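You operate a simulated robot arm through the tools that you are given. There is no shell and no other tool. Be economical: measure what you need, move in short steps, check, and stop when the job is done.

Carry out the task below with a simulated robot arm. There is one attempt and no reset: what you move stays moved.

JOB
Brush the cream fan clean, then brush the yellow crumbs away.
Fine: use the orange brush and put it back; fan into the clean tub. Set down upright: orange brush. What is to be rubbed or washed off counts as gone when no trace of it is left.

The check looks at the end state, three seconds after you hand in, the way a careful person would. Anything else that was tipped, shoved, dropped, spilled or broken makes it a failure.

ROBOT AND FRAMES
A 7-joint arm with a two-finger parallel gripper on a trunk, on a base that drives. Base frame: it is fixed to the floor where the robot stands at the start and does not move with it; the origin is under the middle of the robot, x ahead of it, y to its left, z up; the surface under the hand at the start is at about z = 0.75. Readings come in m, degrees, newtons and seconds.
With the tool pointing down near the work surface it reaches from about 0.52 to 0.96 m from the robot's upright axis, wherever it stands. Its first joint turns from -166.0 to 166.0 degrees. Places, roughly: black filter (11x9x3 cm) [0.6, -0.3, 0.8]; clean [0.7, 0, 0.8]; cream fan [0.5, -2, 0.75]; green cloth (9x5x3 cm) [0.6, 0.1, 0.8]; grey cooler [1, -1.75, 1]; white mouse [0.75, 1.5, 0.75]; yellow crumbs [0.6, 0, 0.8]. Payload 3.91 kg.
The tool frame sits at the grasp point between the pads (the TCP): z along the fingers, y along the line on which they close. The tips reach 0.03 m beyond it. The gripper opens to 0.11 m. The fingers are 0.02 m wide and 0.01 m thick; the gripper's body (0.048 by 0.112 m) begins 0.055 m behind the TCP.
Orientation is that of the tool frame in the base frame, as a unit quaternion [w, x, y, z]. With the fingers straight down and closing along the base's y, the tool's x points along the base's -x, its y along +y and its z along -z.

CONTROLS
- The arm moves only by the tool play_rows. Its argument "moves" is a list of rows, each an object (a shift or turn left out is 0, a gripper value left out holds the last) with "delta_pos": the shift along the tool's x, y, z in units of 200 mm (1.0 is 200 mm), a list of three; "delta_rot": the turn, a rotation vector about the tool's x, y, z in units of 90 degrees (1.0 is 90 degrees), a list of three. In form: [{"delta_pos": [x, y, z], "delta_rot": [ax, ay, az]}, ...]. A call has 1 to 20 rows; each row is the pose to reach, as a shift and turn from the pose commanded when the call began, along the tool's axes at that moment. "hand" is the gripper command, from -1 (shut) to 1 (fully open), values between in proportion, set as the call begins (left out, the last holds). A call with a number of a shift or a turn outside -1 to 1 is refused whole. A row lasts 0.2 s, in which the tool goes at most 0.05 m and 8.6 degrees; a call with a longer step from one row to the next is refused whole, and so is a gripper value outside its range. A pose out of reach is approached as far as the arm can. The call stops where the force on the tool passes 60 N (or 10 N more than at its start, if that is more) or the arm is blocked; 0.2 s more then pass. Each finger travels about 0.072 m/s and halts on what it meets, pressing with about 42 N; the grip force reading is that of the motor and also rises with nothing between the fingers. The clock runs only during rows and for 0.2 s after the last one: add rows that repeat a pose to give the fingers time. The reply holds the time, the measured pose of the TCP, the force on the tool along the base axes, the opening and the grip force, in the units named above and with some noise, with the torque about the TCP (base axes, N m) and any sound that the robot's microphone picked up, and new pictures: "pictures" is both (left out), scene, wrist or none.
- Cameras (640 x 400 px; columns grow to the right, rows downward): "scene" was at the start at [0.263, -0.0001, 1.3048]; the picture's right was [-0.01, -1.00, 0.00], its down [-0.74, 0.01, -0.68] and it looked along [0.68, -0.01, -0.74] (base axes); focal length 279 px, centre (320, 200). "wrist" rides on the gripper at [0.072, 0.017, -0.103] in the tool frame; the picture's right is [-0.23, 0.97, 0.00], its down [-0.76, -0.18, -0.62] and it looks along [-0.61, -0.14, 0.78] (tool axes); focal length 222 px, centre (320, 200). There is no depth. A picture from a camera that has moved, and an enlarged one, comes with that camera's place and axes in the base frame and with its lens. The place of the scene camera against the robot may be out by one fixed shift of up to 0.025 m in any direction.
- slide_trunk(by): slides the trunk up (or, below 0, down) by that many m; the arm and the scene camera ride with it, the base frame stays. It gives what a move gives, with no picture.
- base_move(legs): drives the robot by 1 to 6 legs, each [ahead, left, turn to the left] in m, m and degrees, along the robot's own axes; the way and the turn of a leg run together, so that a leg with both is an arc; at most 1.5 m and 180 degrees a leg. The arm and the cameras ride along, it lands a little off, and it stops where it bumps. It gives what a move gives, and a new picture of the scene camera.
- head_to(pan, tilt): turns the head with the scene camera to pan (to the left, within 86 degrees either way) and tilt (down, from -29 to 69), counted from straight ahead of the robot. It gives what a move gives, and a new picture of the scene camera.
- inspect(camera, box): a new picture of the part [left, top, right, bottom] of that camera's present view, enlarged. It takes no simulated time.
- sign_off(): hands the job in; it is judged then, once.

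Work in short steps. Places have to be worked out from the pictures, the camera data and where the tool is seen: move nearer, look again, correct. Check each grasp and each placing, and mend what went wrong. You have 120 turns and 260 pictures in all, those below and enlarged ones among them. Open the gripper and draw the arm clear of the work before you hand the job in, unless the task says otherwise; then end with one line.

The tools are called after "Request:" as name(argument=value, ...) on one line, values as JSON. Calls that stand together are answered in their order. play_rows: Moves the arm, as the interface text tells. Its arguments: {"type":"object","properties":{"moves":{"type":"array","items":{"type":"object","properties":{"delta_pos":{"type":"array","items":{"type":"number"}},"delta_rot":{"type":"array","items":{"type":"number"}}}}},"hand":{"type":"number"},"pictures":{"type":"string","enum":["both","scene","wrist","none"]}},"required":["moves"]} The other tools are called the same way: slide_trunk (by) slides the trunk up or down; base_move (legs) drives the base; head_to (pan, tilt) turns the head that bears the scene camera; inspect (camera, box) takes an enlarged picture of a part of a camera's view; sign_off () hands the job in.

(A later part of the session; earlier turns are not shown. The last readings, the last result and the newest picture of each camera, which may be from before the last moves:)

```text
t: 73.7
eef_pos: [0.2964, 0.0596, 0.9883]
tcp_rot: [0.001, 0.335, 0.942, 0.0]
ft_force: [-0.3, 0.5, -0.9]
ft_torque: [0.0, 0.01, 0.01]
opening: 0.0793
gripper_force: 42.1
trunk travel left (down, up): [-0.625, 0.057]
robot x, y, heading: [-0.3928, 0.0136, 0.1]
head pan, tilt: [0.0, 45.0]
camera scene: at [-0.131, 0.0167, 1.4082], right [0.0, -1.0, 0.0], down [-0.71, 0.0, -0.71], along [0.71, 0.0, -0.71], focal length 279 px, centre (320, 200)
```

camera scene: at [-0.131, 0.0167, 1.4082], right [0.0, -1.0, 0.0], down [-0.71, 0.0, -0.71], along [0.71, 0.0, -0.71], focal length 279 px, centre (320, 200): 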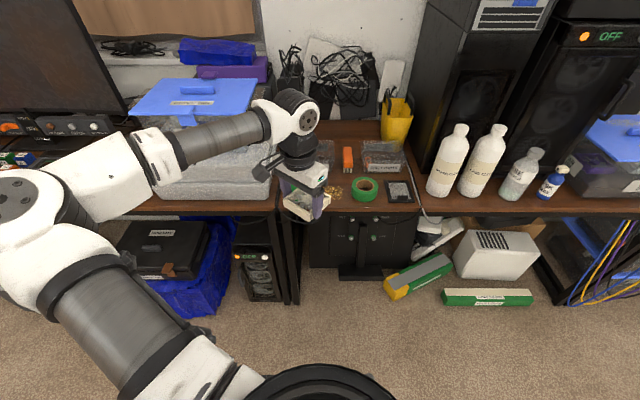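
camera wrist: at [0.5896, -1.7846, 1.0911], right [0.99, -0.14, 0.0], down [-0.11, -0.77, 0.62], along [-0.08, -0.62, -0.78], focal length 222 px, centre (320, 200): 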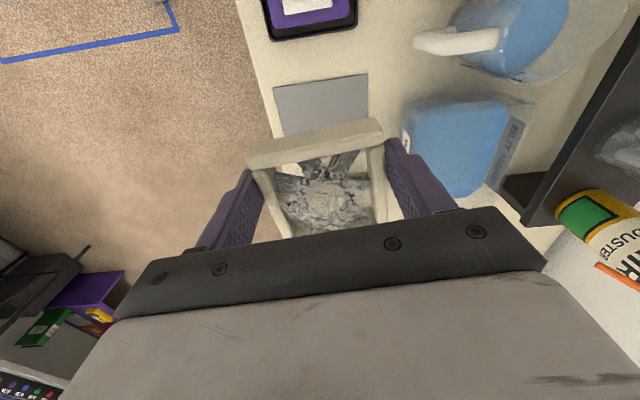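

Back at the home table. I square the wrist (closing along y), then drive forward for a closer look at the tubs, the brush, and the free area behind the brush.

Request:
play_rows(moves=[{"delta_rot": [0, 0, -0.09]}, {"delta_rot": [0, 0, -0.18]}, {"delta_rot": [0, 0, -0.27]}, {"delta_rot": [0, 0, -0.36]}, {"delta_rot": [0, 0, -0.4356]}, {"delta_rot": [0, 0, -0.4356]}], pictures="none")

Request:
base_move(legs=[[0.3, 0, 0]])

Request:
inspect(camera="scene", box=[280, 120, 480, 260])

Request:
inspect(camera="wrist", box=[0, 0, 640, 400])

```text
t: 75.1
eef_pos: [0.2966, 0.0586, 0.9888]
tcp_rot: [0.001, -0.001, 1.0, 0.0]
ft_force: [0.2, 0.2, -1.2]
ft_torque: [-0.01, -0.01, 0.01]
opening: 0.0792
gripper_force: 42.1
trunk travel left (down, up): [-0.625, 0.057]
robot x, y, heading: [-0.3926, 0.0155, 0.5]
head pan, tilt: [0.0, 45.0]
```

```text
t: 77.2
eef_pos: [0.5973, 0.0595, 0.9885]
tcp_rot: [0.0, 0.0, 1.0, 0.0]
ft_force: [0.5, 0.2, -1.4]
ft_torque: [-0.02, 0.03, 0.02]
opening: 0.0793
gripper_force: 42.4
trunk travel left (down, up): [-0.625, 0.057]
robot x, y, heading: [-0.0994, 0.0197, 0.2]
head pan, tilt: [0.0, 45.0]
camera scene: at [0.1702, 0.0174, 1.408], right [0.0, -1.0, 0.0], down [-0.71, 0.0, -0.71], along [0.71, 0.0, -0.71], focal length 279 px, centre (320, 200)
```

scene: 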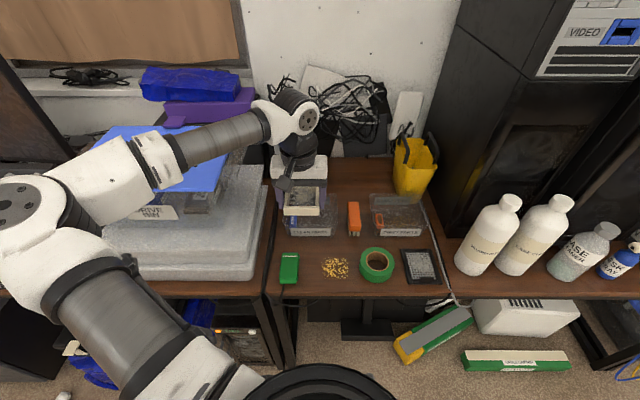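

```text
2.86 times, centred on (380, 190) of scene
camera zoom: at [0.1702, 0.0174, 1.408], right [0.0, -1.0, 0.0], down [-0.71, 0.0, -0.71], along [0.71, 0.0, -0.71], focal length 797 px, centre (149, 229)
```

zoom: 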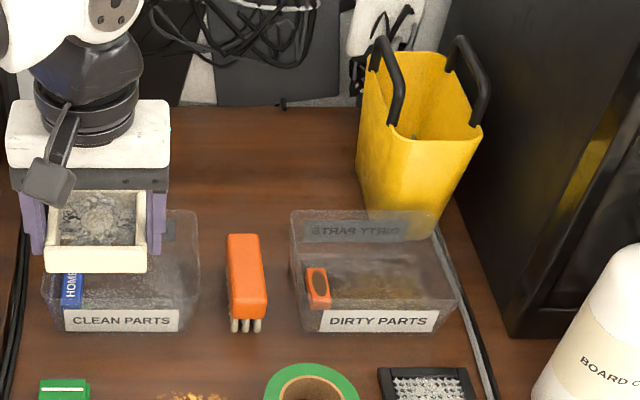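

```text
1.00 times, centred on (320, 200) of wrist (not enlarged: the box is as wide or as high as the picture)
camera zoom: at [0.5251, 0.0764, 1.0905], right [0.23, 0.97, 0.0], down [0.76, -0.18, 0.62], along [0.61, -0.14, -0.78], focal length 222 px, centre (320, 200)
```

zoom: 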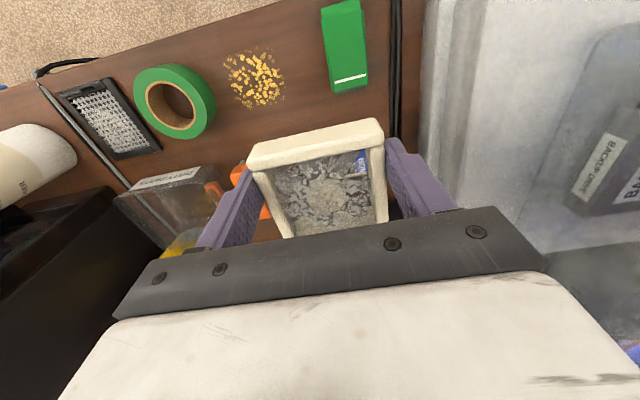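

There is a wide free area of table behind the brush (x 0.82–1.0, y −0.2–0). I'll set the fan down there at about (0.89, −0.09) for brushing. First I drive 0.15 m forward and move above it.

Request:
base_move(legs=[[0.15, 0, 0]])

Request:
play_rows(moves=[{"delta_pos": [-0.17, -0.19, 0]}, {"delta_pos": [-0.34, -0.38, 0]}, {"delta_pos": [-0.5, -0.57, 0]}, {"delta_pos": [-0.67, -0.75, 0]}, {"delta_pos": [-0.67, -0.75, 0.2]}, {"delta_pos": [-0.67, -0.75, 0.4]}, {"delta_pos": [-0.67, -0.75, 0.4]}])

```text
t: 78.5
eef_pos: [0.7485, 0.0607, 0.988]
tcp_rot: [0.0, 0.0, 1.0, -0.001]
ft_force: [1.4, 0.1, -2.6]
ft_torque: [0.0, 0.05, -0.01]
opening: 0.0791
gripper_force: 42.0
trunk travel left (down, up): [-0.625, 0.057]
robot x, y, heading: [0.0537, 0.013, 0.0]
head pan, tilt: [0.0, 45.0]
camera scene: at [0.3209, 0.018, 1.408], right [0.0, -1.0, 0.0], down [-0.71, 0.0, -0.71], along [0.71, 0.0, -0.71], focal length 279 px, centre (320, 200)
```

scene: 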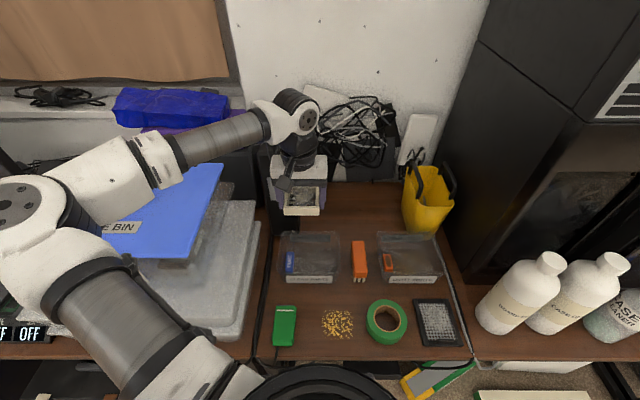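

```text
refused: row 1 steps farther than a row can; nothing moved
```

Request:
play_rows(moves=[{"delta_pos": [-0.134, -0.15, 0]}, {"delta_pos": [-0.268, -0.3, 0]}, {"delta_pos": [-0.402, -0.45, 0]}, {"delta_pos": [-0.536, -0.6, 0]}, {"delta_pos": [-0.67, -0.75, 0]}, {"delta_pos": [-0.67, -0.75, 0.2]}, {"delta_pos": [-0.67, -0.75, 0.4]}, {"delta_pos": [-0.67, -0.75, 0.4]}])

```text
t: 80.3
eef_pos: [0.8833, -0.0896, 0.9097]
tcp_rot: [0.001, 0.0, 1.0, 0.0]
ft_force: [0.1, 0.4, -1.2]
ft_torque: [-0.03, 0.03, 0.02]
opening: 0.0792
gripper_force: 41.7
trunk travel left (down, up): [-0.625, 0.057]
robot x, y, heading: [0.0508, 0.016, 0.2]
head pan, tilt: [0.0, 45.0]
camera scene: at [0.3197, 0.018, 1.4083], right [0.0, -1.0, 0.0], down [-0.71, 0.0, -0.71], along [0.71, 0.0, -0.71], focal length 279 px, centre (320, 200)
camera wrist: at [0.8097, -0.0725, 1.0115], right [0.23, 0.97, 0.0], down [0.76, -0.18, 0.62], along [0.61, -0.14, -0.78], focal length 222 px, centre (320, 200)
```

scene: 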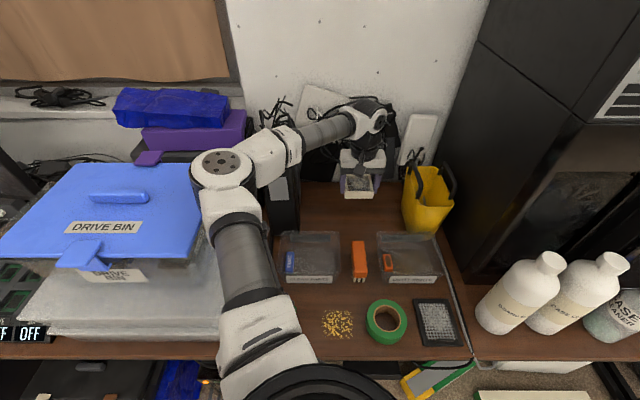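
wrist: 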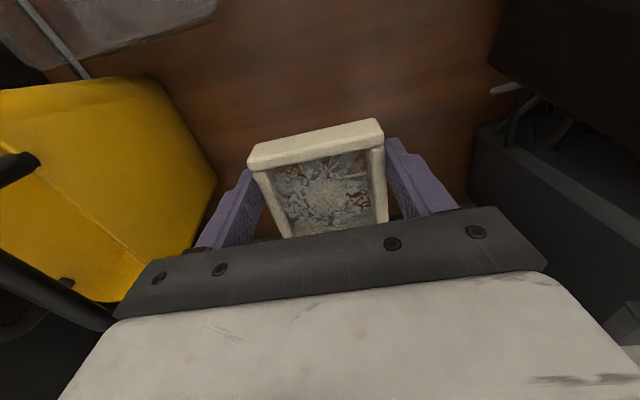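

Elbow is near the drive bin lid on the left. I shift the robot to the right in a hand-compensated way so the elbow clears it.

Request:
play_rows(moves=[{"delta_pos": [0, 0.175, 0]}, {"delta_pos": [0, 0.35, 0]}, {"delta_pos": [0, 0.35, 0]}], pictures="none")

Request:
base_move(legs=[[0, -0.13, 0]])

Request:
play_rows(moves=[{"delta_pos": [0, 0.15, 0]}, {"delta_pos": [0, 0.3, 0]}, {"delta_pos": [0, 0.3, 0.2]}, {"delta_pos": [0, 0.3, 0.4]}, {"delta_pos": [0, 0.3, 0.4]}])

```text
t: 81.2
eef_pos: [0.8829, -0.0204, 0.9074]
tcp_rot: [0.001, 0.0, 1.0, -0.001]
ft_force: [-0.3, -0.4, -1.9]
ft_torque: [0.04, 0.02, -0.01]
opening: 0.0789
gripper_force: 42.0
trunk travel left (down, up): [-0.625, 0.057]
robot x, y, heading: [0.0569, 0.0168, 0.1]
head pan, tilt: [0.0, 45.0]
```

```text
t: 82.8
eef_pos: [0.8833, -0.1508, 0.9079]
tcp_rot: [0.001, -0.001, 1.0, 0.0]
ft_force: [-0.1, 0.1, -0.9]
ft_torque: [0.04, 0.04, 0.01]
opening: 0.0791
gripper_force: 42.1
trunk travel left (down, up): [-0.625, 0.057]
robot x, y, heading: [0.0551, -0.1152, 0.2]
head pan, tilt: [0.0, 45.0]
camera scene: at [0.3204, -0.1129, 1.4082], right [0.0, -1.0, 0.0], down [-0.71, 0.0, -0.71], along [0.71, 0.0, -0.71], focal length 279 px, centre (320, 200)
```

scene: 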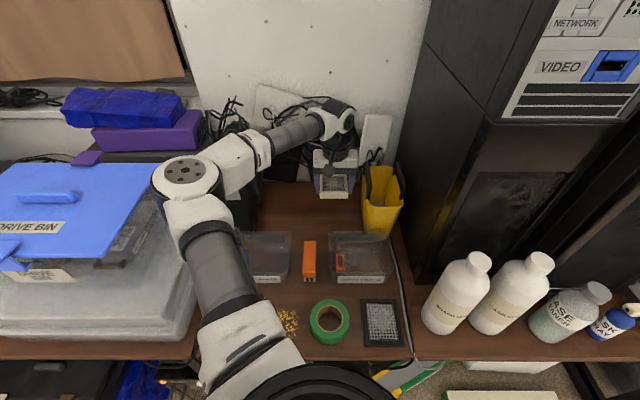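

```text
t: 84.0
eef_pos: [0.8838, -0.0915, 0.8277]
tcp_rot: [0.0, -0.001, 1.0, 0.0]
ft_force: [0.2, 0.2, -0.7]
ft_torque: [0.01, 0.04, 0.04]
opening: 0.0792
gripper_force: 42.3
trunk travel left (down, up): [-0.625, 0.057]
robot x, y, heading: [0.0575, -0.116, 0.2]
head pan, tilt: [0.0, 45.0]
camera scene: at [0.3202, -0.1125, 1.4083], right [0.0, -1.0, 0.0], down [-0.71, 0.0, -0.71], along [0.71, 0.0, -0.71], focal length 279 px, centre (320, 200)
camera wrist: at [0.8112, -0.0728, 0.9306], right [0.23, 0.97, 0.0], down [0.76, -0.18, 0.62], along [0.61, -0.14, -0.78], focal length 222 px, centre (320, 200)
```

scene: 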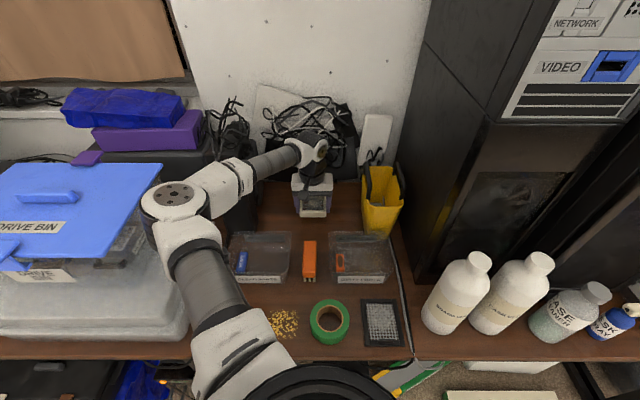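
wrist: 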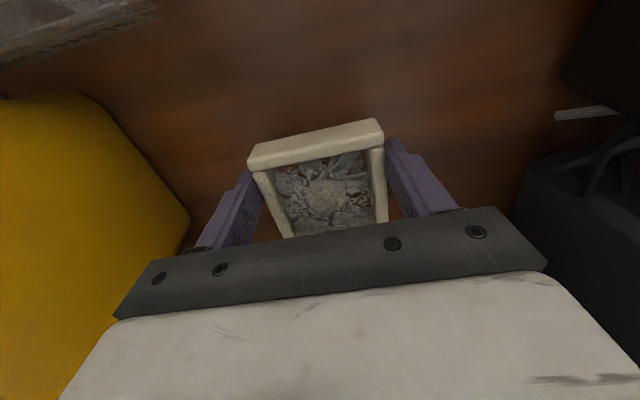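

Clear. I lower the fan to the wood gently, watching the vertical force.

Request:
play_rows(moves=[{"delta_pos": [0, 0, 0.08]}, {"delta_pos": [0, 0, 0.16]}, {"delta_pos": [0, 0, 0.19]}, {"delta_pos": [0, 0, 0.2]}], pictures="none")

```text
t: 85.0
eef_pos: [0.8828, -0.0898, 0.7873]
tcp_rot: [0.001, -0.001, 1.0, 0.001]
ft_force: [-0.1, -0.3, -1.5]
ft_torque: [-0.01, 0.04, 0.01]
opening: 0.0792
gripper_force: 42.2
trunk travel left (down, up): [-0.625, 0.057]
robot x, y, heading: [0.0554, -0.118, 0.1]
head pan, tilt: [0.0, 45.0]
```

No contact yet at 0.787; I continue in 2 mm steps.

Request:
play_rows(moves=[{"delta_pos": [0, 0, 0.01]}, {"delta_pos": [0, 0, 0.015]}], pictures="none")

Request:
play_rows(moves=[{"delta_pos": [0, 0, 0.007]}, {"delta_pos": [0, 0, 0.01]}])

```text
t: 85.6
eef_pos: [0.8828, -0.0906, 0.7861]
tcp_rot: [0.0, 0.0, 1.0, -0.001]
ft_force: [-0.6, -0.7, 0.2]
ft_torque: [0.06, -0.03, 0.01]
opening: 0.0793
gripper_force: 41.9
trunk travel left (down, up): [-0.625, 0.057]
robot x, y, heading: [0.0559, -0.1151, 0.2]
head pan, tilt: [0.0, 45.0]
```

```text
t: 86.2
eef_pos: [0.8831, -0.0898, 0.7861]
tcp_rot: [0.002, 0.0, 1.0, 0.001]
ft_force: [1.1, -0.2, 10.3]
ft_torque: [0.36, 0.17, 0.03]
opening: 0.0794
gripper_force: 42.1
trunk travel left (down, up): [-0.625, 0.057]
robot x, y, heading: [0.0545, -0.1105, 0.3]
head pan, tilt: [0.0, 45.0]
camera scene: at [0.3193, -0.1126, 1.4086], right [0.0, -1.0, 0.0], down [-0.71, 0.0, -0.71], along [0.71, 0.0, -0.71], focal length 279 px, centre (320, 200)
camera wrist: at [0.8104, -0.073, 0.8875], right [0.23, 0.97, 0.0], down [0.76, -0.18, 0.63], along [0.61, -0.14, -0.78], focal length 222 px, centre (320, 200)
```

scene: 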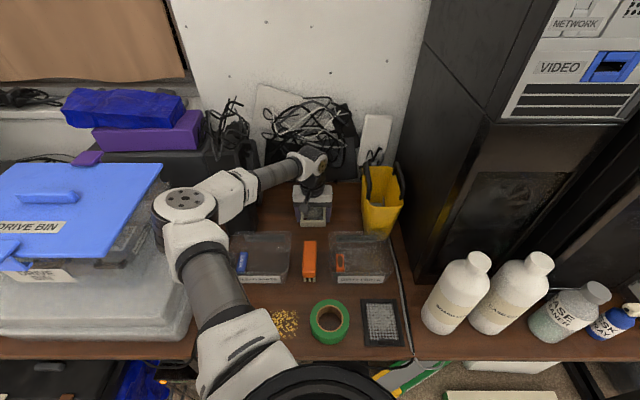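
wrist: 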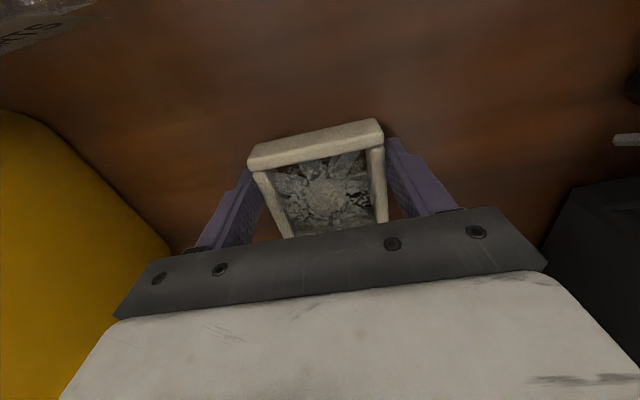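

Seated (10 N). I open and rise straight up.

Request:
play_rows(hand=1, moves=[{"delta_pos": [0, 0, -0.005]}, {"delta_pos": [0, 0, -0.005]}, {"delta_pos": [0, 0, -0.005]}], pictures="none")

Request:
play_rows(moves=[{"delta_pos": [0, 0, -0.15]}, {"delta_pos": [0, 0, -0.35]}, {"delta_pos": [0, 0, -0.55]}, {"delta_pos": [0, 0, -0.55]}])

```text
t: 87.0
eef_pos: [0.8833, -0.0897, 0.7842]
tcp_rot: [0.0, -0.001, 1.0, 0.0]
ft_force: [0.6, -1.0, -0.8]
ft_torque: [-0.03, -0.01, 0.03]
opening: 0.1103
gripper_force: 0.0
trunk travel left (down, up): [-0.625, 0.057]
robot x, y, heading: [0.0528, -0.1166, 0.2]
head pan, tilt: [0.0, 45.0]
```

```text
t: 88.0
eef_pos: [0.8838, -0.0886, 0.8932]
tcp_rot: [0.001, -0.001, 1.0, -0.001]
ft_force: [-0.7, -0.2, 0.6]
ft_torque: [0.03, -0.01, 0.02]
opening: 0.1101
gripper_force: 0.0
trunk travel left (down, up): [-0.625, 0.057]
robot x, y, heading: [0.0554, -0.1158, -0.1]
head pan, tilt: [0.0, 45.0]
camera scene: at [0.3205, -0.1124, 1.4082], right [0.0, -1.0, 0.0], down [-0.71, 0.0, -0.71], along [0.71, 0.0, -0.71], focal length 279 px, centre (320, 200)
camera wrist: at [0.8103, -0.0728, 0.9959], right [0.23, 0.97, 0.0], down [0.76, -0.18, 0.62], along [0.61, -0.14, -0.78], focal length 222 px, centre (320, 200)
```

scene: 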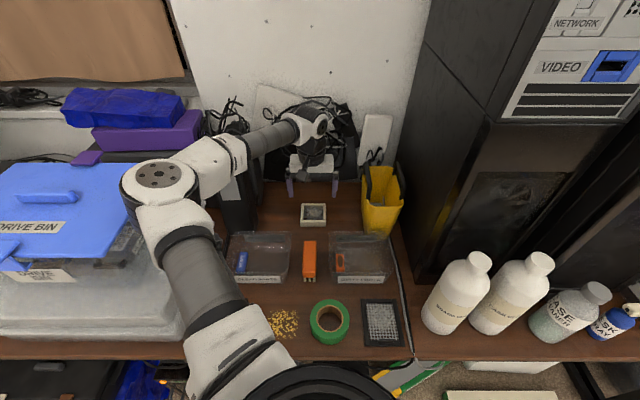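
wrist: 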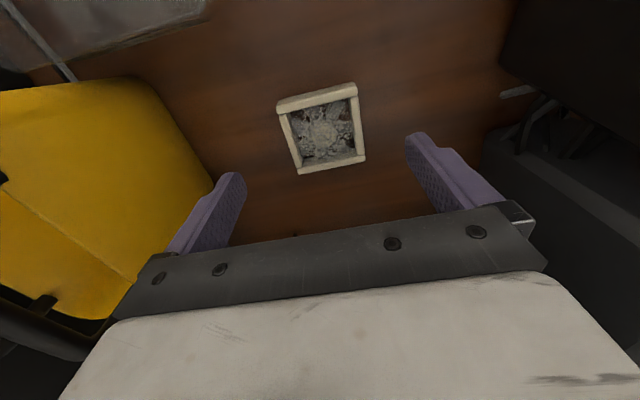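

Fan stands at (0.891, −0.089). I now go above the orange brush to look closely.

Request:
play_rows(moves=[{"delta_pos": [0.2, 0, -0.1]}, {"delta_pos": [0.4, 0, -0.15]}, {"delta_pos": [0.6, 0, -0.15]}, {"delta_pos": [0.7, 0, -0.15]}, {"delta_pos": [0.7, 0, -0.15]}])

Request:
inspect(camera="wrist", box=[220, 40, 420, 210])

Request:
inspect(camera="scene", box=[220, 180, 420, 310])

```text
t: 89.2
eef_pos: [0.7414, -0.0911, 0.923]
tcp_rot: [0.001, -0.001, 1.0, 0.0]
ft_force: [-0.6, -0.4, 0.8]
ft_torque: [0.01, -0.04, -0.02]
opening: 0.11
gripper_force: 0.1
trunk travel left (down, up): [-0.625, 0.057]
robot x, y, heading: [0.053, -0.1121, 0.2]
head pan, tilt: [0.0, 45.0]
camera scene: at [0.3203, -0.1125, 1.4082], right [0.0, -1.0, 0.0], down [-0.71, 0.0, -0.71], along [0.71, 0.0, -0.71], focal length 279 px, centre (320, 200)
camera wrist: at [0.6696, -0.0734, 1.0263], right [0.23, 0.97, 0.0], down [0.76, -0.18, 0.62], along [0.61, -0.14, -0.78], focal length 222 px, centre (320, 200)
```

scene: 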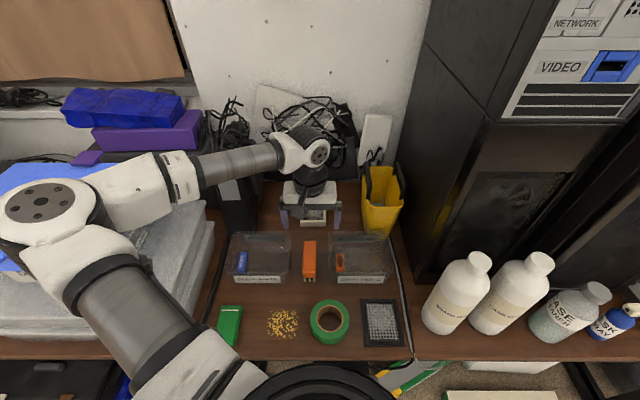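
wrist: 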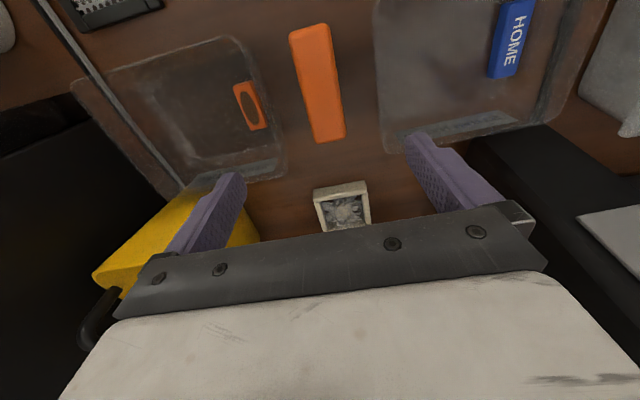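

```text
2.35 times, centred on (320, 125) of wrist
camera zoom: at [0.6696, -0.0734, 1.0263], right [0.23, 0.97, 0.0], down [0.76, -0.18, 0.62], along [0.61, -0.14, -0.78], focal length 523 px, centre (320, 376)
```

zoom: 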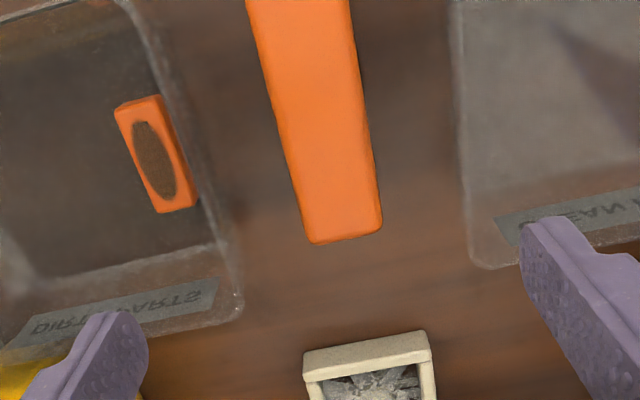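

```text
3.08 times, centred on (320, 245) of scene
camera zoom: at [0.3203, -0.1125, 1.4082], right [0.0, -1.0, 0.0], down [-0.71, 0.0, -0.71], along [0.71, 0.0, -0.71], focal length 859 px, centre (320, 62)
```

zoom: 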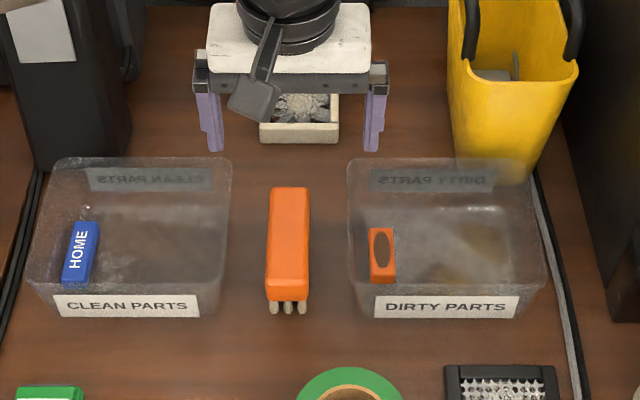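

The brush top spans x 0.672–0.770, y ≈ −0.084, ~3.2 cm wide, top z ≈ 0.80, standing on its bristles. The tub rims are close (y −0.035 and −0.137), so I open only to 5.2 cm and descend.

Request:
play_rows(hand=-0.055, moves=[{"delta_pos": [0.051, 0.019, 0]}, {"delta_pos": [0.102, 0.038, 0]}, {"delta_pos": [0.102, 0.038, 0.1]}, {"delta_pos": [0.102, 0.038, 0.25]}, {"delta_pos": [0.102, 0.038, 0.35]}, {"delta_pos": [0.102, 0.038, 0.35]}])

Request:
inspect(camera="wrist", box=[160, 0, 480, 220])

```text
t: 90.6
eef_pos: [0.7217, -0.081, 0.8539]
tcp_rot: [0.001, -0.001, 1.0, 0.0]
ft_force: [-0.4, -0.1, 0.2]
ft_torque: [-0.03, 0.0, 0.03]
opening: 0.0518
gripper_force: 0.2
trunk travel left (down, up): [-0.625, 0.057]
robot x, y, heading: [0.0536, -0.1145, 0.1]
head pan, tilt: [0.0, 45.0]
camera scene: at [0.3202, -0.1125, 1.4083], right [0.0, -1.0, 0.0], down [-0.71, 0.0, -0.71], along [0.71, 0.0, -0.71], focal length 279 px, centre (320, 200)
camera wrist: at [0.6498, -0.0654, 0.9566], right [0.23, 0.97, 0.0], down [0.76, -0.18, 0.62], along [0.61, -0.14, -0.78], focal length 222 px, centre (320, 200)
```

scene: 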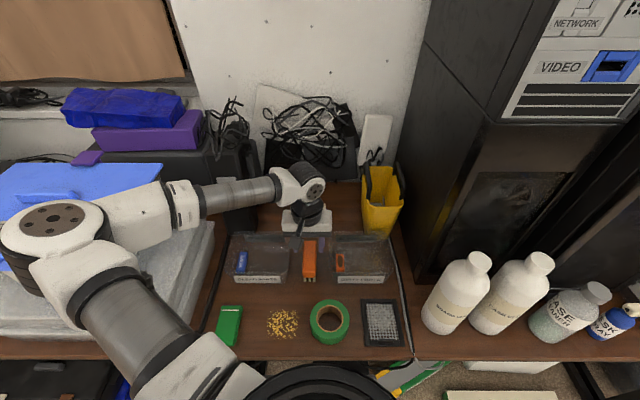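
wrist: 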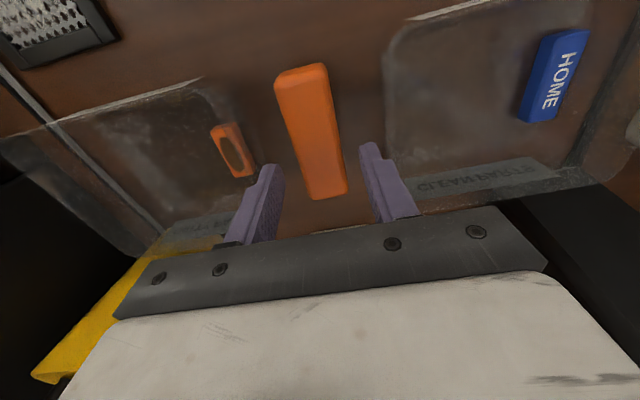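

```text
1.82 times, centred on (320, 110) of wrist
camera zoom: at [0.6498, -0.0654, 0.9566], right [0.23, 0.97, 0.0], down [0.76, -0.18, 0.62], along [0.61, -0.14, -0.78], focal length 404 px, centre (320, 364)
```

zoom: 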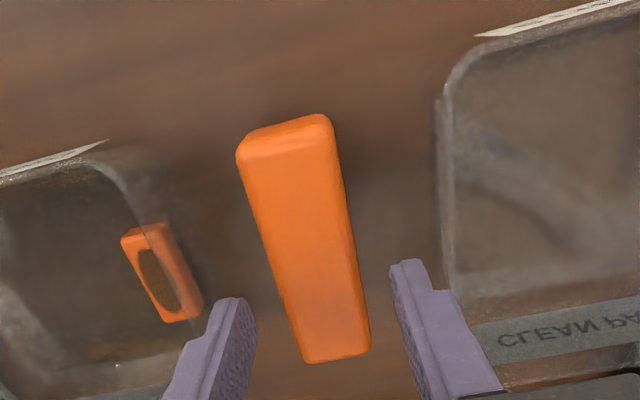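

Brush centre is about y −0.086; I shift 5 mm and descend between the tubs.

Request:
play_rows(moves=[{"delta_pos": [0, -0.025, 0.05]}, {"delta_pos": [0, -0.025, 0.15]}, {"delta_pos": [0, -0.025, 0.25]}, {"delta_pos": [0, -0.025, 0.285]}, {"delta_pos": [0, -0.025, 0.285]}])

Request:
inspect(camera="scene", box=[220, 180, 420, 310])

```text
t: 91.8
eef_pos: [0.7212, -0.087, 0.7972]
tcp_rot: [0.001, 0.0, 1.0, -0.002]
ft_force: [0.5, 0.1, -0.3]
ft_torque: [-0.01, -0.04, 0.01]
opening: 0.0521
gripper_force: 0.0
trunk travel left (down, up): [-0.625, 0.057]
robot x, y, heading: [0.0541, -0.1167, 0.1]
head pan, tilt: [0.0, 45.0]
camera scene: at [0.3202, -0.1125, 1.4082], right [0.0, -1.0, 0.0], down [-0.71, 0.0, -0.71], along [0.71, 0.0, -0.71], focal length 279 px, centre (320, 200)
camera wrist: at [0.6497, -0.0702, 0.8998], right [0.23, 0.97, 0.0], down [0.76, -0.18, 0.62], along [0.61, -0.14, -0.78], focal length 222 px, centre (320, 200)
```

scene: 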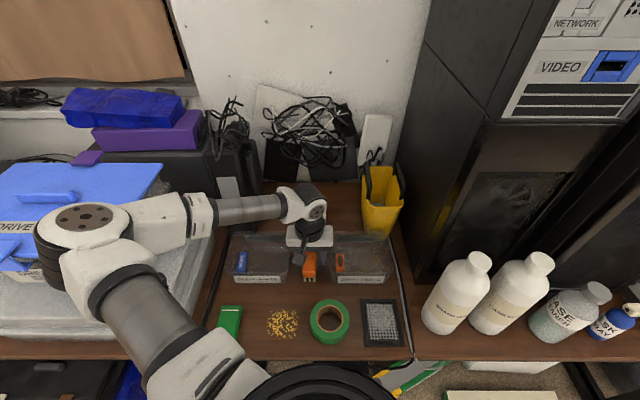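
wrist: 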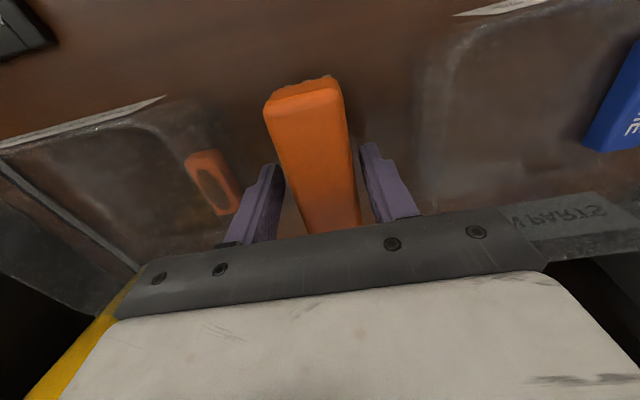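

```text
3.08 times, centred on (320, 245) of scene
camera zoom: at [0.3202, -0.1125, 1.4082], right [0.0, -1.0, 0.0], down [-0.71, 0.0, -0.71], along [0.71, 0.0, -0.71], focal length 859 px, centre (320, 62)
```

zoom: 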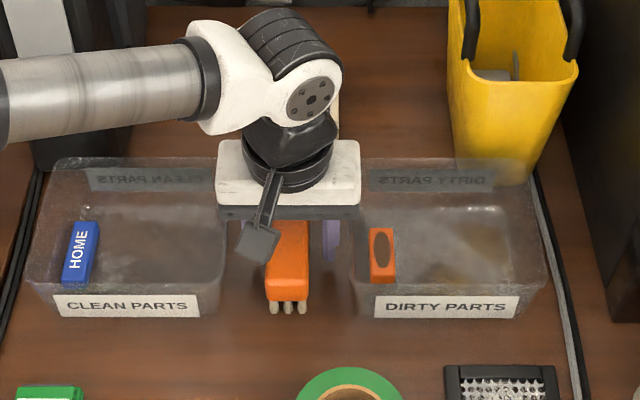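

Well placed. I close on the brush.

Request:
play_rows(hand=-1, moves=[{}, {}, {}], pictures="none")

Request:
play_rows(moves=[{"delta_pos": [0, 0, -0.1]}, {"delta_pos": [0, 0, -0.3]}, {"delta_pos": [0, 0, -0.5]}, {"delta_pos": [0, 0, -0.5]}])

Request:
inspect(camera="scene", box=[220, 160, 420, 290])

```text
t: 92.6
eef_pos: [0.7221, -0.0877, 0.7972]
tcp_rot: [0.001, -0.001, 1.0, -0.001]
ft_force: [-0.1, 0.6, 0.5]
ft_torque: [0.02, 0.0, -0.01]
opening: 0.0353
gripper_force: 42.1
trunk travel left (down, up): [-0.625, 0.057]
robot x, y, heading: [0.0558, -0.1176, 0.1]
head pan, tilt: [0.0, 45.0]
```

```text
t: 93.6
eef_pos: [0.7227, -0.0889, 0.8977]
tcp_rot: [0.001, -0.001, 1.0, -0.001]
ft_force: [0.2, -0.2, -0.7]
ft_torque: [-0.01, -0.02, -0.01]
opening: 0.0353
gripper_force: 41.9
trunk travel left (down, up): [-0.625, 0.057]
robot x, y, heading: [0.0527, -0.1144, -0.0]
head pan, tilt: [0.0, 45.0]
camera scene: at [0.3205, -0.1125, 1.4082], right [0.0, -1.0, 0.0], down [-0.71, 0.0, -0.71], along [0.71, 0.0, -0.71], focal length 279 px, centre (320, 200)
camera wrist: at [0.6504, -0.0709, 1.0007], right [0.23, 0.97, 0.0], down [0.76, -0.18, 0.62], along [0.61, -0.14, -0.78], focal length 222 px, centre (320, 200)
```

scene: 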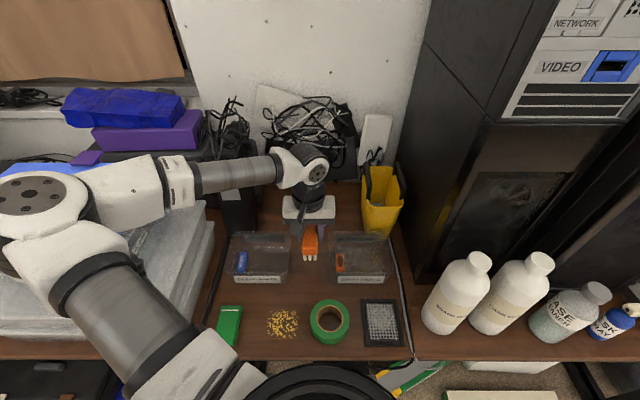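
wrist: 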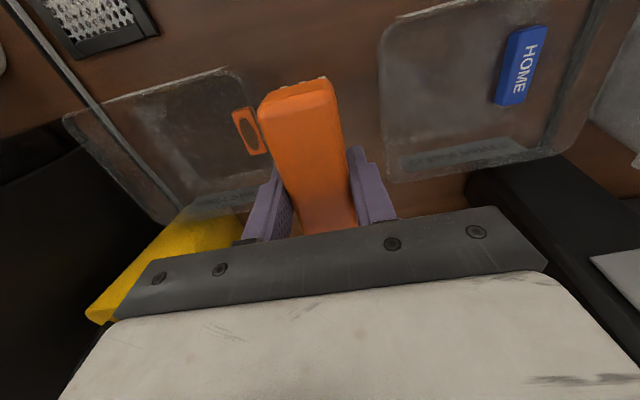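

```text
3.08 times, centred on (320, 225) of scene
camera zoom: at [0.3205, -0.1125, 1.4082], right [0.0, -1.0, 0.0], down [-0.71, 0.0, -0.71], along [0.71, 0.0, -0.71], focal length 859 px, centre (320, 123)
```

zoom: 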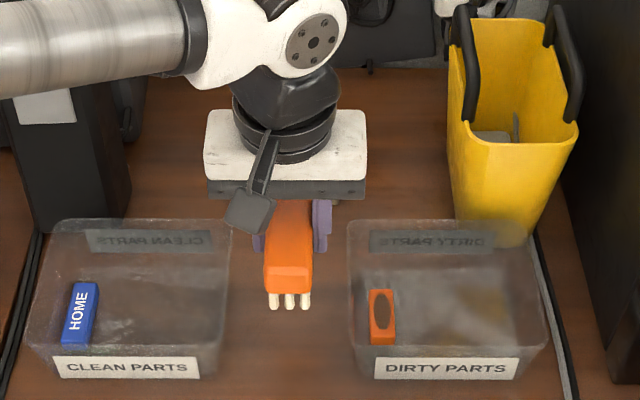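

Brush is held (3.5 cm). Its place: TCP (0.722, −0.0875, 0.797). Now I carry it above the fan and lower gently.

Request:
play_rows(moves=[{"delta_pos": [-0.215, 0, 0]}, {"delta_pos": [-0.43, 0, 0]}, {"delta_pos": [-0.645, 0, 0]}, {"delta_pos": [-0.845, 0, 0]}, {"delta_pos": [-0.845, 0, 0.12]}, {"delta_pos": [-0.845, 0, 0.22]}, {"delta_pos": [-0.845, 0, 0.22]}])

Request:
inspect(camera="scene", box=[240, 140, 400, 250])

```text
t: 95.2
eef_pos: [0.8918, -0.0867, 0.8523]
tcp_rot: [0.001, -0.001, 1.0, 0.0]
ft_force: [-0.6, 0.2, -0.4]
ft_torque: [0.0, 0.02, 0.0]
opening: 0.0352
gripper_force: 42.3
trunk travel left (down, up): [-0.625, 0.057]
robot x, y, heading: [0.0556, -0.1166, 0.2]
head pan, tilt: [0.0, 45.0]
camera scene: at [0.3202, -0.1125, 1.4083], right [0.0, -1.0, 0.0], down [-0.71, 0.0, -0.71], along [0.71, 0.0, -0.71], focal length 279 px, centre (320, 200)
camera wrist: at [0.8192, -0.0701, 0.9556], right [0.23, 0.97, 0.0], down [0.76, -0.18, 0.62], along [0.61, -0.14, -0.78], focal length 222 px, centre (320, 200)
```

scene: 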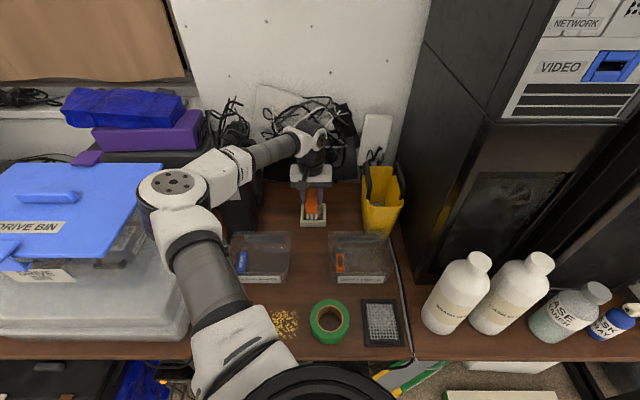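
wrist: 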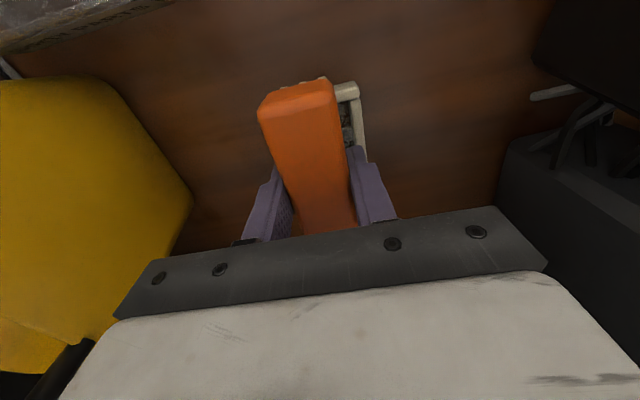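

```text
3.64 times, centred on (320, 195) of scene
camera zoom: at [0.3202, -0.1125, 1.4083], right [0.0, -1.0, 0.0], down [-0.71, 0.0, -0.71], along [0.71, 0.0, -0.71], focal length 1015 px, centre (320, 218)
```

zoom: 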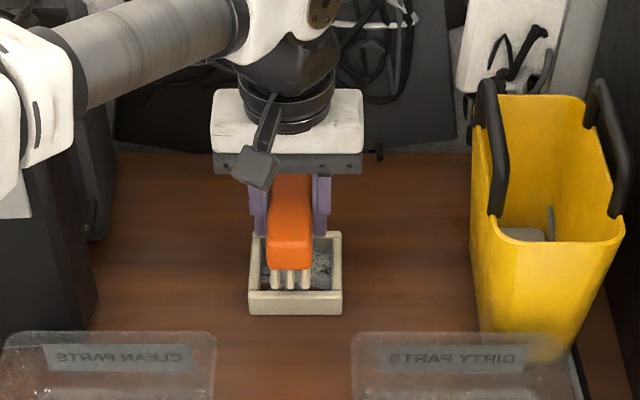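

The tufts hang just above the fan. I lower slowly until I feel contact.

Request:
play_rows(moves=[{"delta_pos": [0, 0, 0.025]}, {"delta_pos": [0, 0, 0.05]}, {"delta_pos": [0, 0, 0.075]}, {"delta_pos": [0, 0, 0.1]}], pictures="none")

```text
t: 96.2
eef_pos: [0.8925, -0.087, 0.8333]
tcp_rot: [0.0, 0.0, 1.0, 0.0]
ft_force: [-0.6, 0.3, -1.2]
ft_torque: [0.0, -0.02, 0.0]
opening: 0.0354
gripper_force: 41.7
trunk travel left (down, up): [-0.625, 0.057]
robot x, y, heading: [0.0536, -0.1159, 0.2]
head pan, tilt: [0.0, 45.0]
```

Request:
play_rows(moves=[{"delta_pos": [0, 0, 0.015]}, {"delta_pos": [0, 0, 0.03]}, {"delta_pos": [0, 0, 0.045]}, {"delta_pos": [0, 0, 0.05]}], pictures="none")

Request:
inspect(camera="scene", box=[270, 160, 370, 240])

```text
t: 97.2
eef_pos: [0.8919, -0.0876, 0.8231]
tcp_rot: [0.001, -0.002, 1.0, 0.0]
ft_force: [0.5, 0.1, -0.9]
ft_torque: [0.01, 0.03, -0.02]
opening: 0.0354
gripper_force: 42.0
trunk travel left (down, up): [-0.625, 0.057]
robot x, y, heading: [0.0567, -0.1151, 0.4]
head pan, tilt: [0.0, 45.0]
```

```text
5.00 times, centred on (320, 200) of scene
camera zoom: at [0.3203, -0.1125, 1.4082], right [0.0, -1.0, 0.0], down [-0.71, 0.0, -0.71], along [0.71, 0.0, -0.71], focal length 1395 px, centre (320, 200)
```

zoom: 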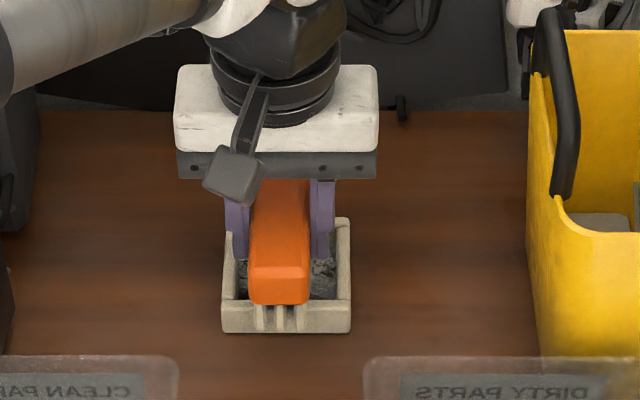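

Still no contact with tips at ~0.776. I continue lower.

Request:
play_rows(moves=[{"delta_pos": [0, 0, 0.015]}, {"delta_pos": [0, 0, 0.03]}, {"delta_pos": [0, 0, 0.035]}], pictures="none")

Request:
inspect(camera="scene", box=[270, 160, 370, 240])

```text
t: 98.0
eef_pos: [0.8924, -0.0869, 0.8224]
tcp_rot: [0.005, -0.001, 1.0, -0.001]
ft_force: [-0.9, 2.1, 34.9]
ft_torque: [0.08, 0.62, 0.03]
opening: 0.0352
gripper_force: 41.9
trunk travel left (down, up): [-0.625, 0.057]
robot x, y, heading: [0.0552, -0.1163, 0.3]
head pan, tilt: [0.0, 45.0]
```

```text
5.00 times, centred on (320, 200) of scene
camera zoom: at [0.3166, -0.1125, 1.4095], right [0.0, -1.0, 0.0], down [-0.7, 0.0, -0.71], along [0.71, 0.0, -0.7], focal length 1395 px, centre (320, 200)
```

zoom: 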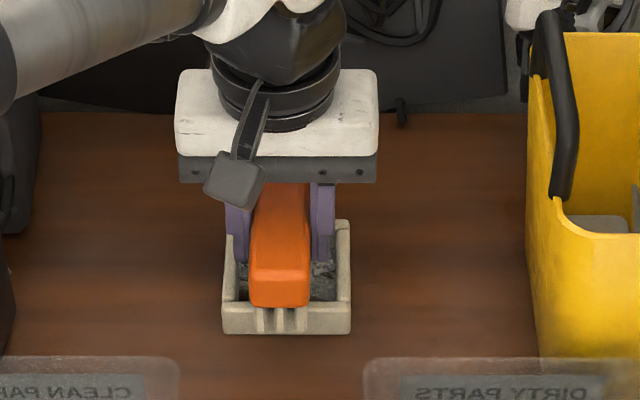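

Contact at TCP 0.8225 (bristle tips ≈ 0.776) with too much force. I relax to a light touch and try a short stroke in y to see whether the dust goes.

Request:
play_rows(moves=[{"delta_pos": [0, 0, -0.027]}, {"delta_pos": [0, 0.05, -0.027]}, {"delta_pos": [0, 0.1, -0.027]}, {"delta_pos": [0, 0.05, -0.027]}, {"delta_pos": [0, 0, -0.027]}, {"delta_pos": [0, -0.05, -0.027]}, {"delta_pos": [0, -0.1, -0.027]}, {"delta_pos": [0, -0.05, -0.027]}, {"delta_pos": [0, 0, -0.027]}], pictures="none")

Request:
play_rows(moves=[{"delta_pos": [0, 0, -0.1]}, {"delta_pos": [0.2, 0, -0.3]}, {"delta_pos": [0.4, 0, -0.35]}, {"delta_pos": [0.55, 0, -0.35]}, {"delta_pos": [0.55, 0, -0.35]}], pictures="none")

Request:
inspect(camera="scene", box=[270, 160, 370, 240])

Request:
inspect(camera="wrist", box=[200, 80, 440, 240])

```text
t: 100.0
eef_pos: [0.8922, -0.088, 0.8215]
tcp_rot: [0.0, -0.001, 1.0, -0.001]
ft_force: [0.4, -2.4, 7.1]
ft_torque: [-0.08, -0.33, -0.09]
opening: 0.0354
gripper_force: 41.4
trunk travel left (down, up): [-0.625, 0.057]
robot x, y, heading: [0.0544, -0.1118, 0.3]
head pan, tilt: [0.0, 45.0]
```

```text
refused: row 2 steps farther than a row can; nothing moved
```

```text
5.00 times, centred on (320, 200) of scene
camera zoom: at [0.3195, -0.1126, 1.4084], right [0.0, -1.0, 0.0], down [-0.71, 0.0, -0.71], along [0.71, 0.0, -0.71], focal length 1395 px, centre (320, 200)
```

zoom: 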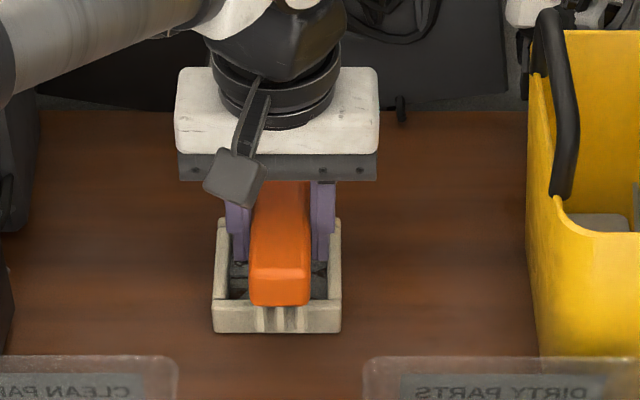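

```text
2.50 times, centred on (320, 160) of wrist
camera zoom: at [0.8187, -0.0706, 0.9246], right [0.23, 0.97, 0.0], down [0.76, -0.18, 0.62], along [0.61, -0.14, -0.78], focal length 555 px, centre (320, 300)
```

zoom: 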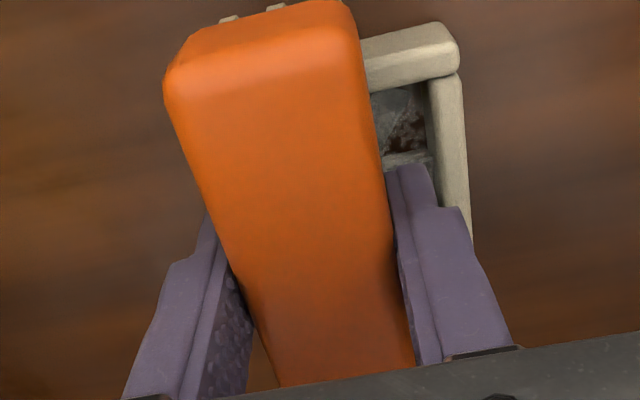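

The fan slid a few mm. I lift and look at the dust.

Request:
play_rows(moves=[{"delta_pos": [0, 0, -0.15]}, {"delta_pos": [0.15, 0, -0.3]}, {"delta_pos": [0.35, 0, -0.35]}, {"delta_pos": [0.55, 0, -0.35]}, {"delta_pos": [0.55, 0, -0.35]}], pictures="none")

Request:
inspect(camera="scene", box=[280, 180, 350, 240])

Request:
inspect(camera="wrist", box=[200, 80, 440, 240])

```text
t: 101.2
eef_pos: [0.7802, -0.089, 0.8925]
tcp_rot: [0.001, -0.001, 1.0, 0.0]
ft_force: [0.2, -0.2, -0.1]
ft_torque: [-0.01, -0.01, 0.0]
opening: 0.0354
gripper_force: 41.7
trunk travel left (down, up): [-0.625, 0.057]
robot x, y, heading: [0.0548, -0.1151, 0.1]
head pan, tilt: [0.0, 45.0]
```

```text
6.67 times, centred on (315, 210) of scene
camera zoom: at [0.3206, -0.1126, 1.4082], right [0.0, -1.0, 0.0], down [-0.71, 0.0, -0.71], along [0.71, 0.0, -0.71], focal length 1860 px, centre (353, 133)
```

zoom: 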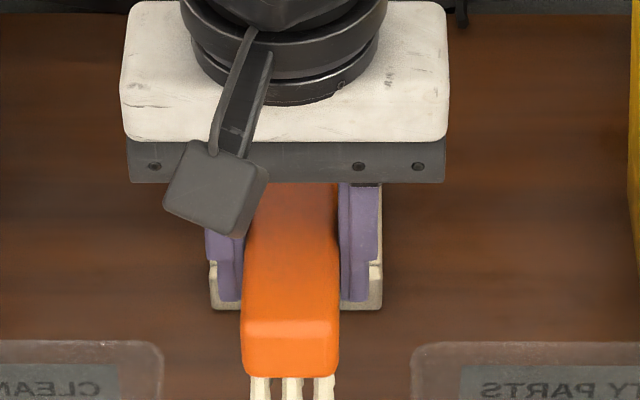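

```text
2.50 times, centred on (320, 160) of wrist
camera zoom: at [0.7082, -0.0712, 0.9949], right [0.23, 0.97, 0.0], down [0.76, -0.18, 0.62], along [0.61, -0.14, -0.78], focal length 555 px, centre (320, 300)
```

zoom: 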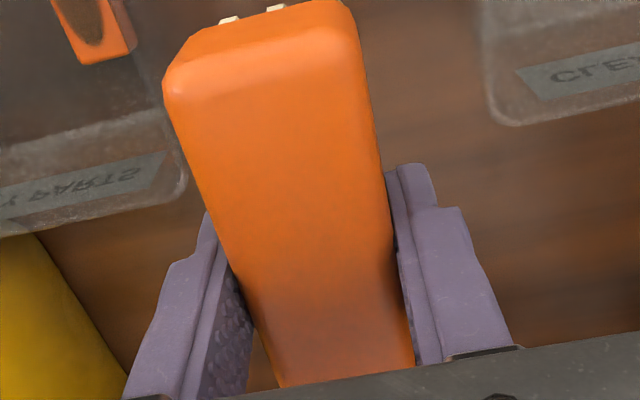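

Request:
play_rows(moves=[{"delta_pos": [0, 0.2, -0.1]}, {"delta_pos": [0, 0.4, -0.1]}, {"delta_pos": [0, 0.55, -0.1]}, {"delta_pos": [0, 0.55, -0.1]}], pictures="none")

Request:
inspect(camera="scene", box=[275, 180, 345, 240])

```text
t: 102.2
eef_pos: [0.7816, 0.0221, 0.9102]
tcp_rot: [0.001, 0.0, 1.0, 0.0]
ft_force: [0.3, 0.2, -1.1]
ft_torque: [-0.01, -0.01, 0.02]
opening: 0.0351
gripper_force: 41.9
trunk travel left (down, up): [-0.625, 0.057]
robot x, y, heading: [0.0552, -0.1124, 0.1]
head pan, tilt: [0.0, 45.0]
```

```text
6.67 times, centred on (310, 210) of scene
camera zoom: at [0.3204, -0.1126, 1.4082], right [0.0, -1.0, 0.0], down [-0.71, 0.0, -0.71], along [0.71, 0.0, -0.71], focal length 1860 px, centre (387, 133)
```

zoom: 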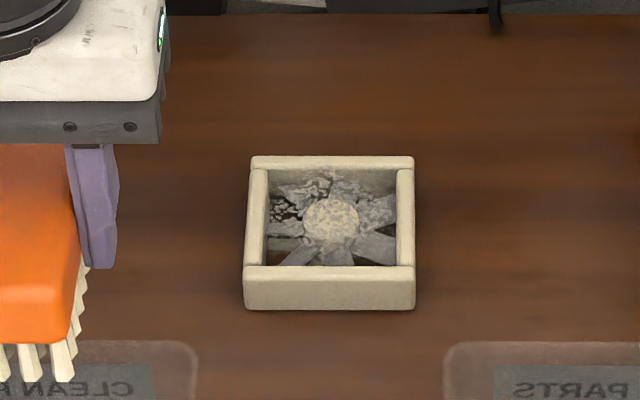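

Excellent: the near half is already clean; dust remains on the back half and hub. Fan is now at about (0.90, −0.086). I brush again, shifted 2.5 cm further back.

Request:
play_rows(moves=[{"delta_pos": [-0.18, -0.135, 0]}, {"delta_pos": [-0.36, -0.27, 0]}, {"delta_pos": [-0.54, -0.405, 0]}, {"delta_pos": [-0.717, -0.54, 0]}, {"delta_pos": [-0.717, -0.54, 0.2]}, {"delta_pos": [-0.717, -0.54, 0.38]}, {"delta_pos": [-0.717, -0.54, 0.435]}, {"delta_pos": [-0.717, -0.54, 0.445]}, {"delta_pos": [-0.717, -0.49, 0.445]}, {"delta_pos": [-0.717, -0.44, 0.445]}, {"delta_pos": [-0.717, -0.49, 0.445]}, {"delta_pos": [-0.717, -0.54, 0.445]}, {"delta_pos": [-0.717, -0.59, 0.445]}, {"delta_pos": [-0.717, -0.64, 0.445]}, {"delta_pos": [-0.717, -0.59, 0.445]}, {"delta_pos": [-0.717, -0.54, 0.445]}], pictures="none")

Request:
inspect(camera="scene", box=[275, 170, 355, 240])

```text
t: 105.6
eef_pos: [0.9244, -0.0847, 0.8228]
tcp_rot: [0.0, -0.001, 1.0, 0.001]
ft_force: [0.3, -0.1, -0.6]
ft_torque: [0.01, 0.01, -0.01]
opening: 0.035
gripper_force: 42.1
trunk travel left (down, up): [-0.625, 0.057]
robot x, y, heading: [0.052, -0.1139, 0.3]
head pan, tilt: [0.0, 45.0]
```

```text
5.71 times, centred on (315, 205) of scene
camera zoom: at [0.3203, -0.1124, 1.4082], right [0.0, -1.0, 0.0], down [-0.71, 0.0, -0.71], along [0.71, 0.0, -0.71], focal length 1594 px, centre (349, 171)
```

zoom: 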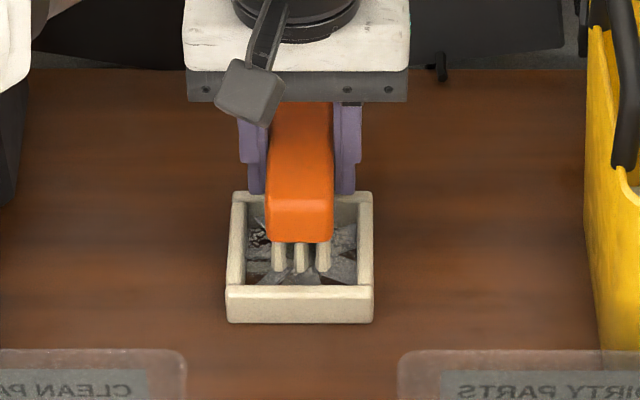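

No contact this time; I press 2–3 mm lower and stroke again.

Request:
play_rows(moves=[{"delta_pos": [0, 0, 0.01]}, {"delta_pos": [0, 0, 0.015]}, {"delta_pos": [0, 0, 0.015]}], pictures="none")

```text
t: 106.4
eef_pos: [0.9255, -0.0847, 0.8217]
tcp_rot: [0.003, 0.0, 1.0, 0.001]
ft_force: [0.5, 1.2, 11.1]
ft_torque: [0.04, -0.17, 0.01]
opening: 0.0352
gripper_force: 42.7
trunk travel left (down, up): [-0.625, 0.057]
robot x, y, heading: [0.0548, -0.108, 0.4]
head pan, tilt: [0.0, 45.0]
```

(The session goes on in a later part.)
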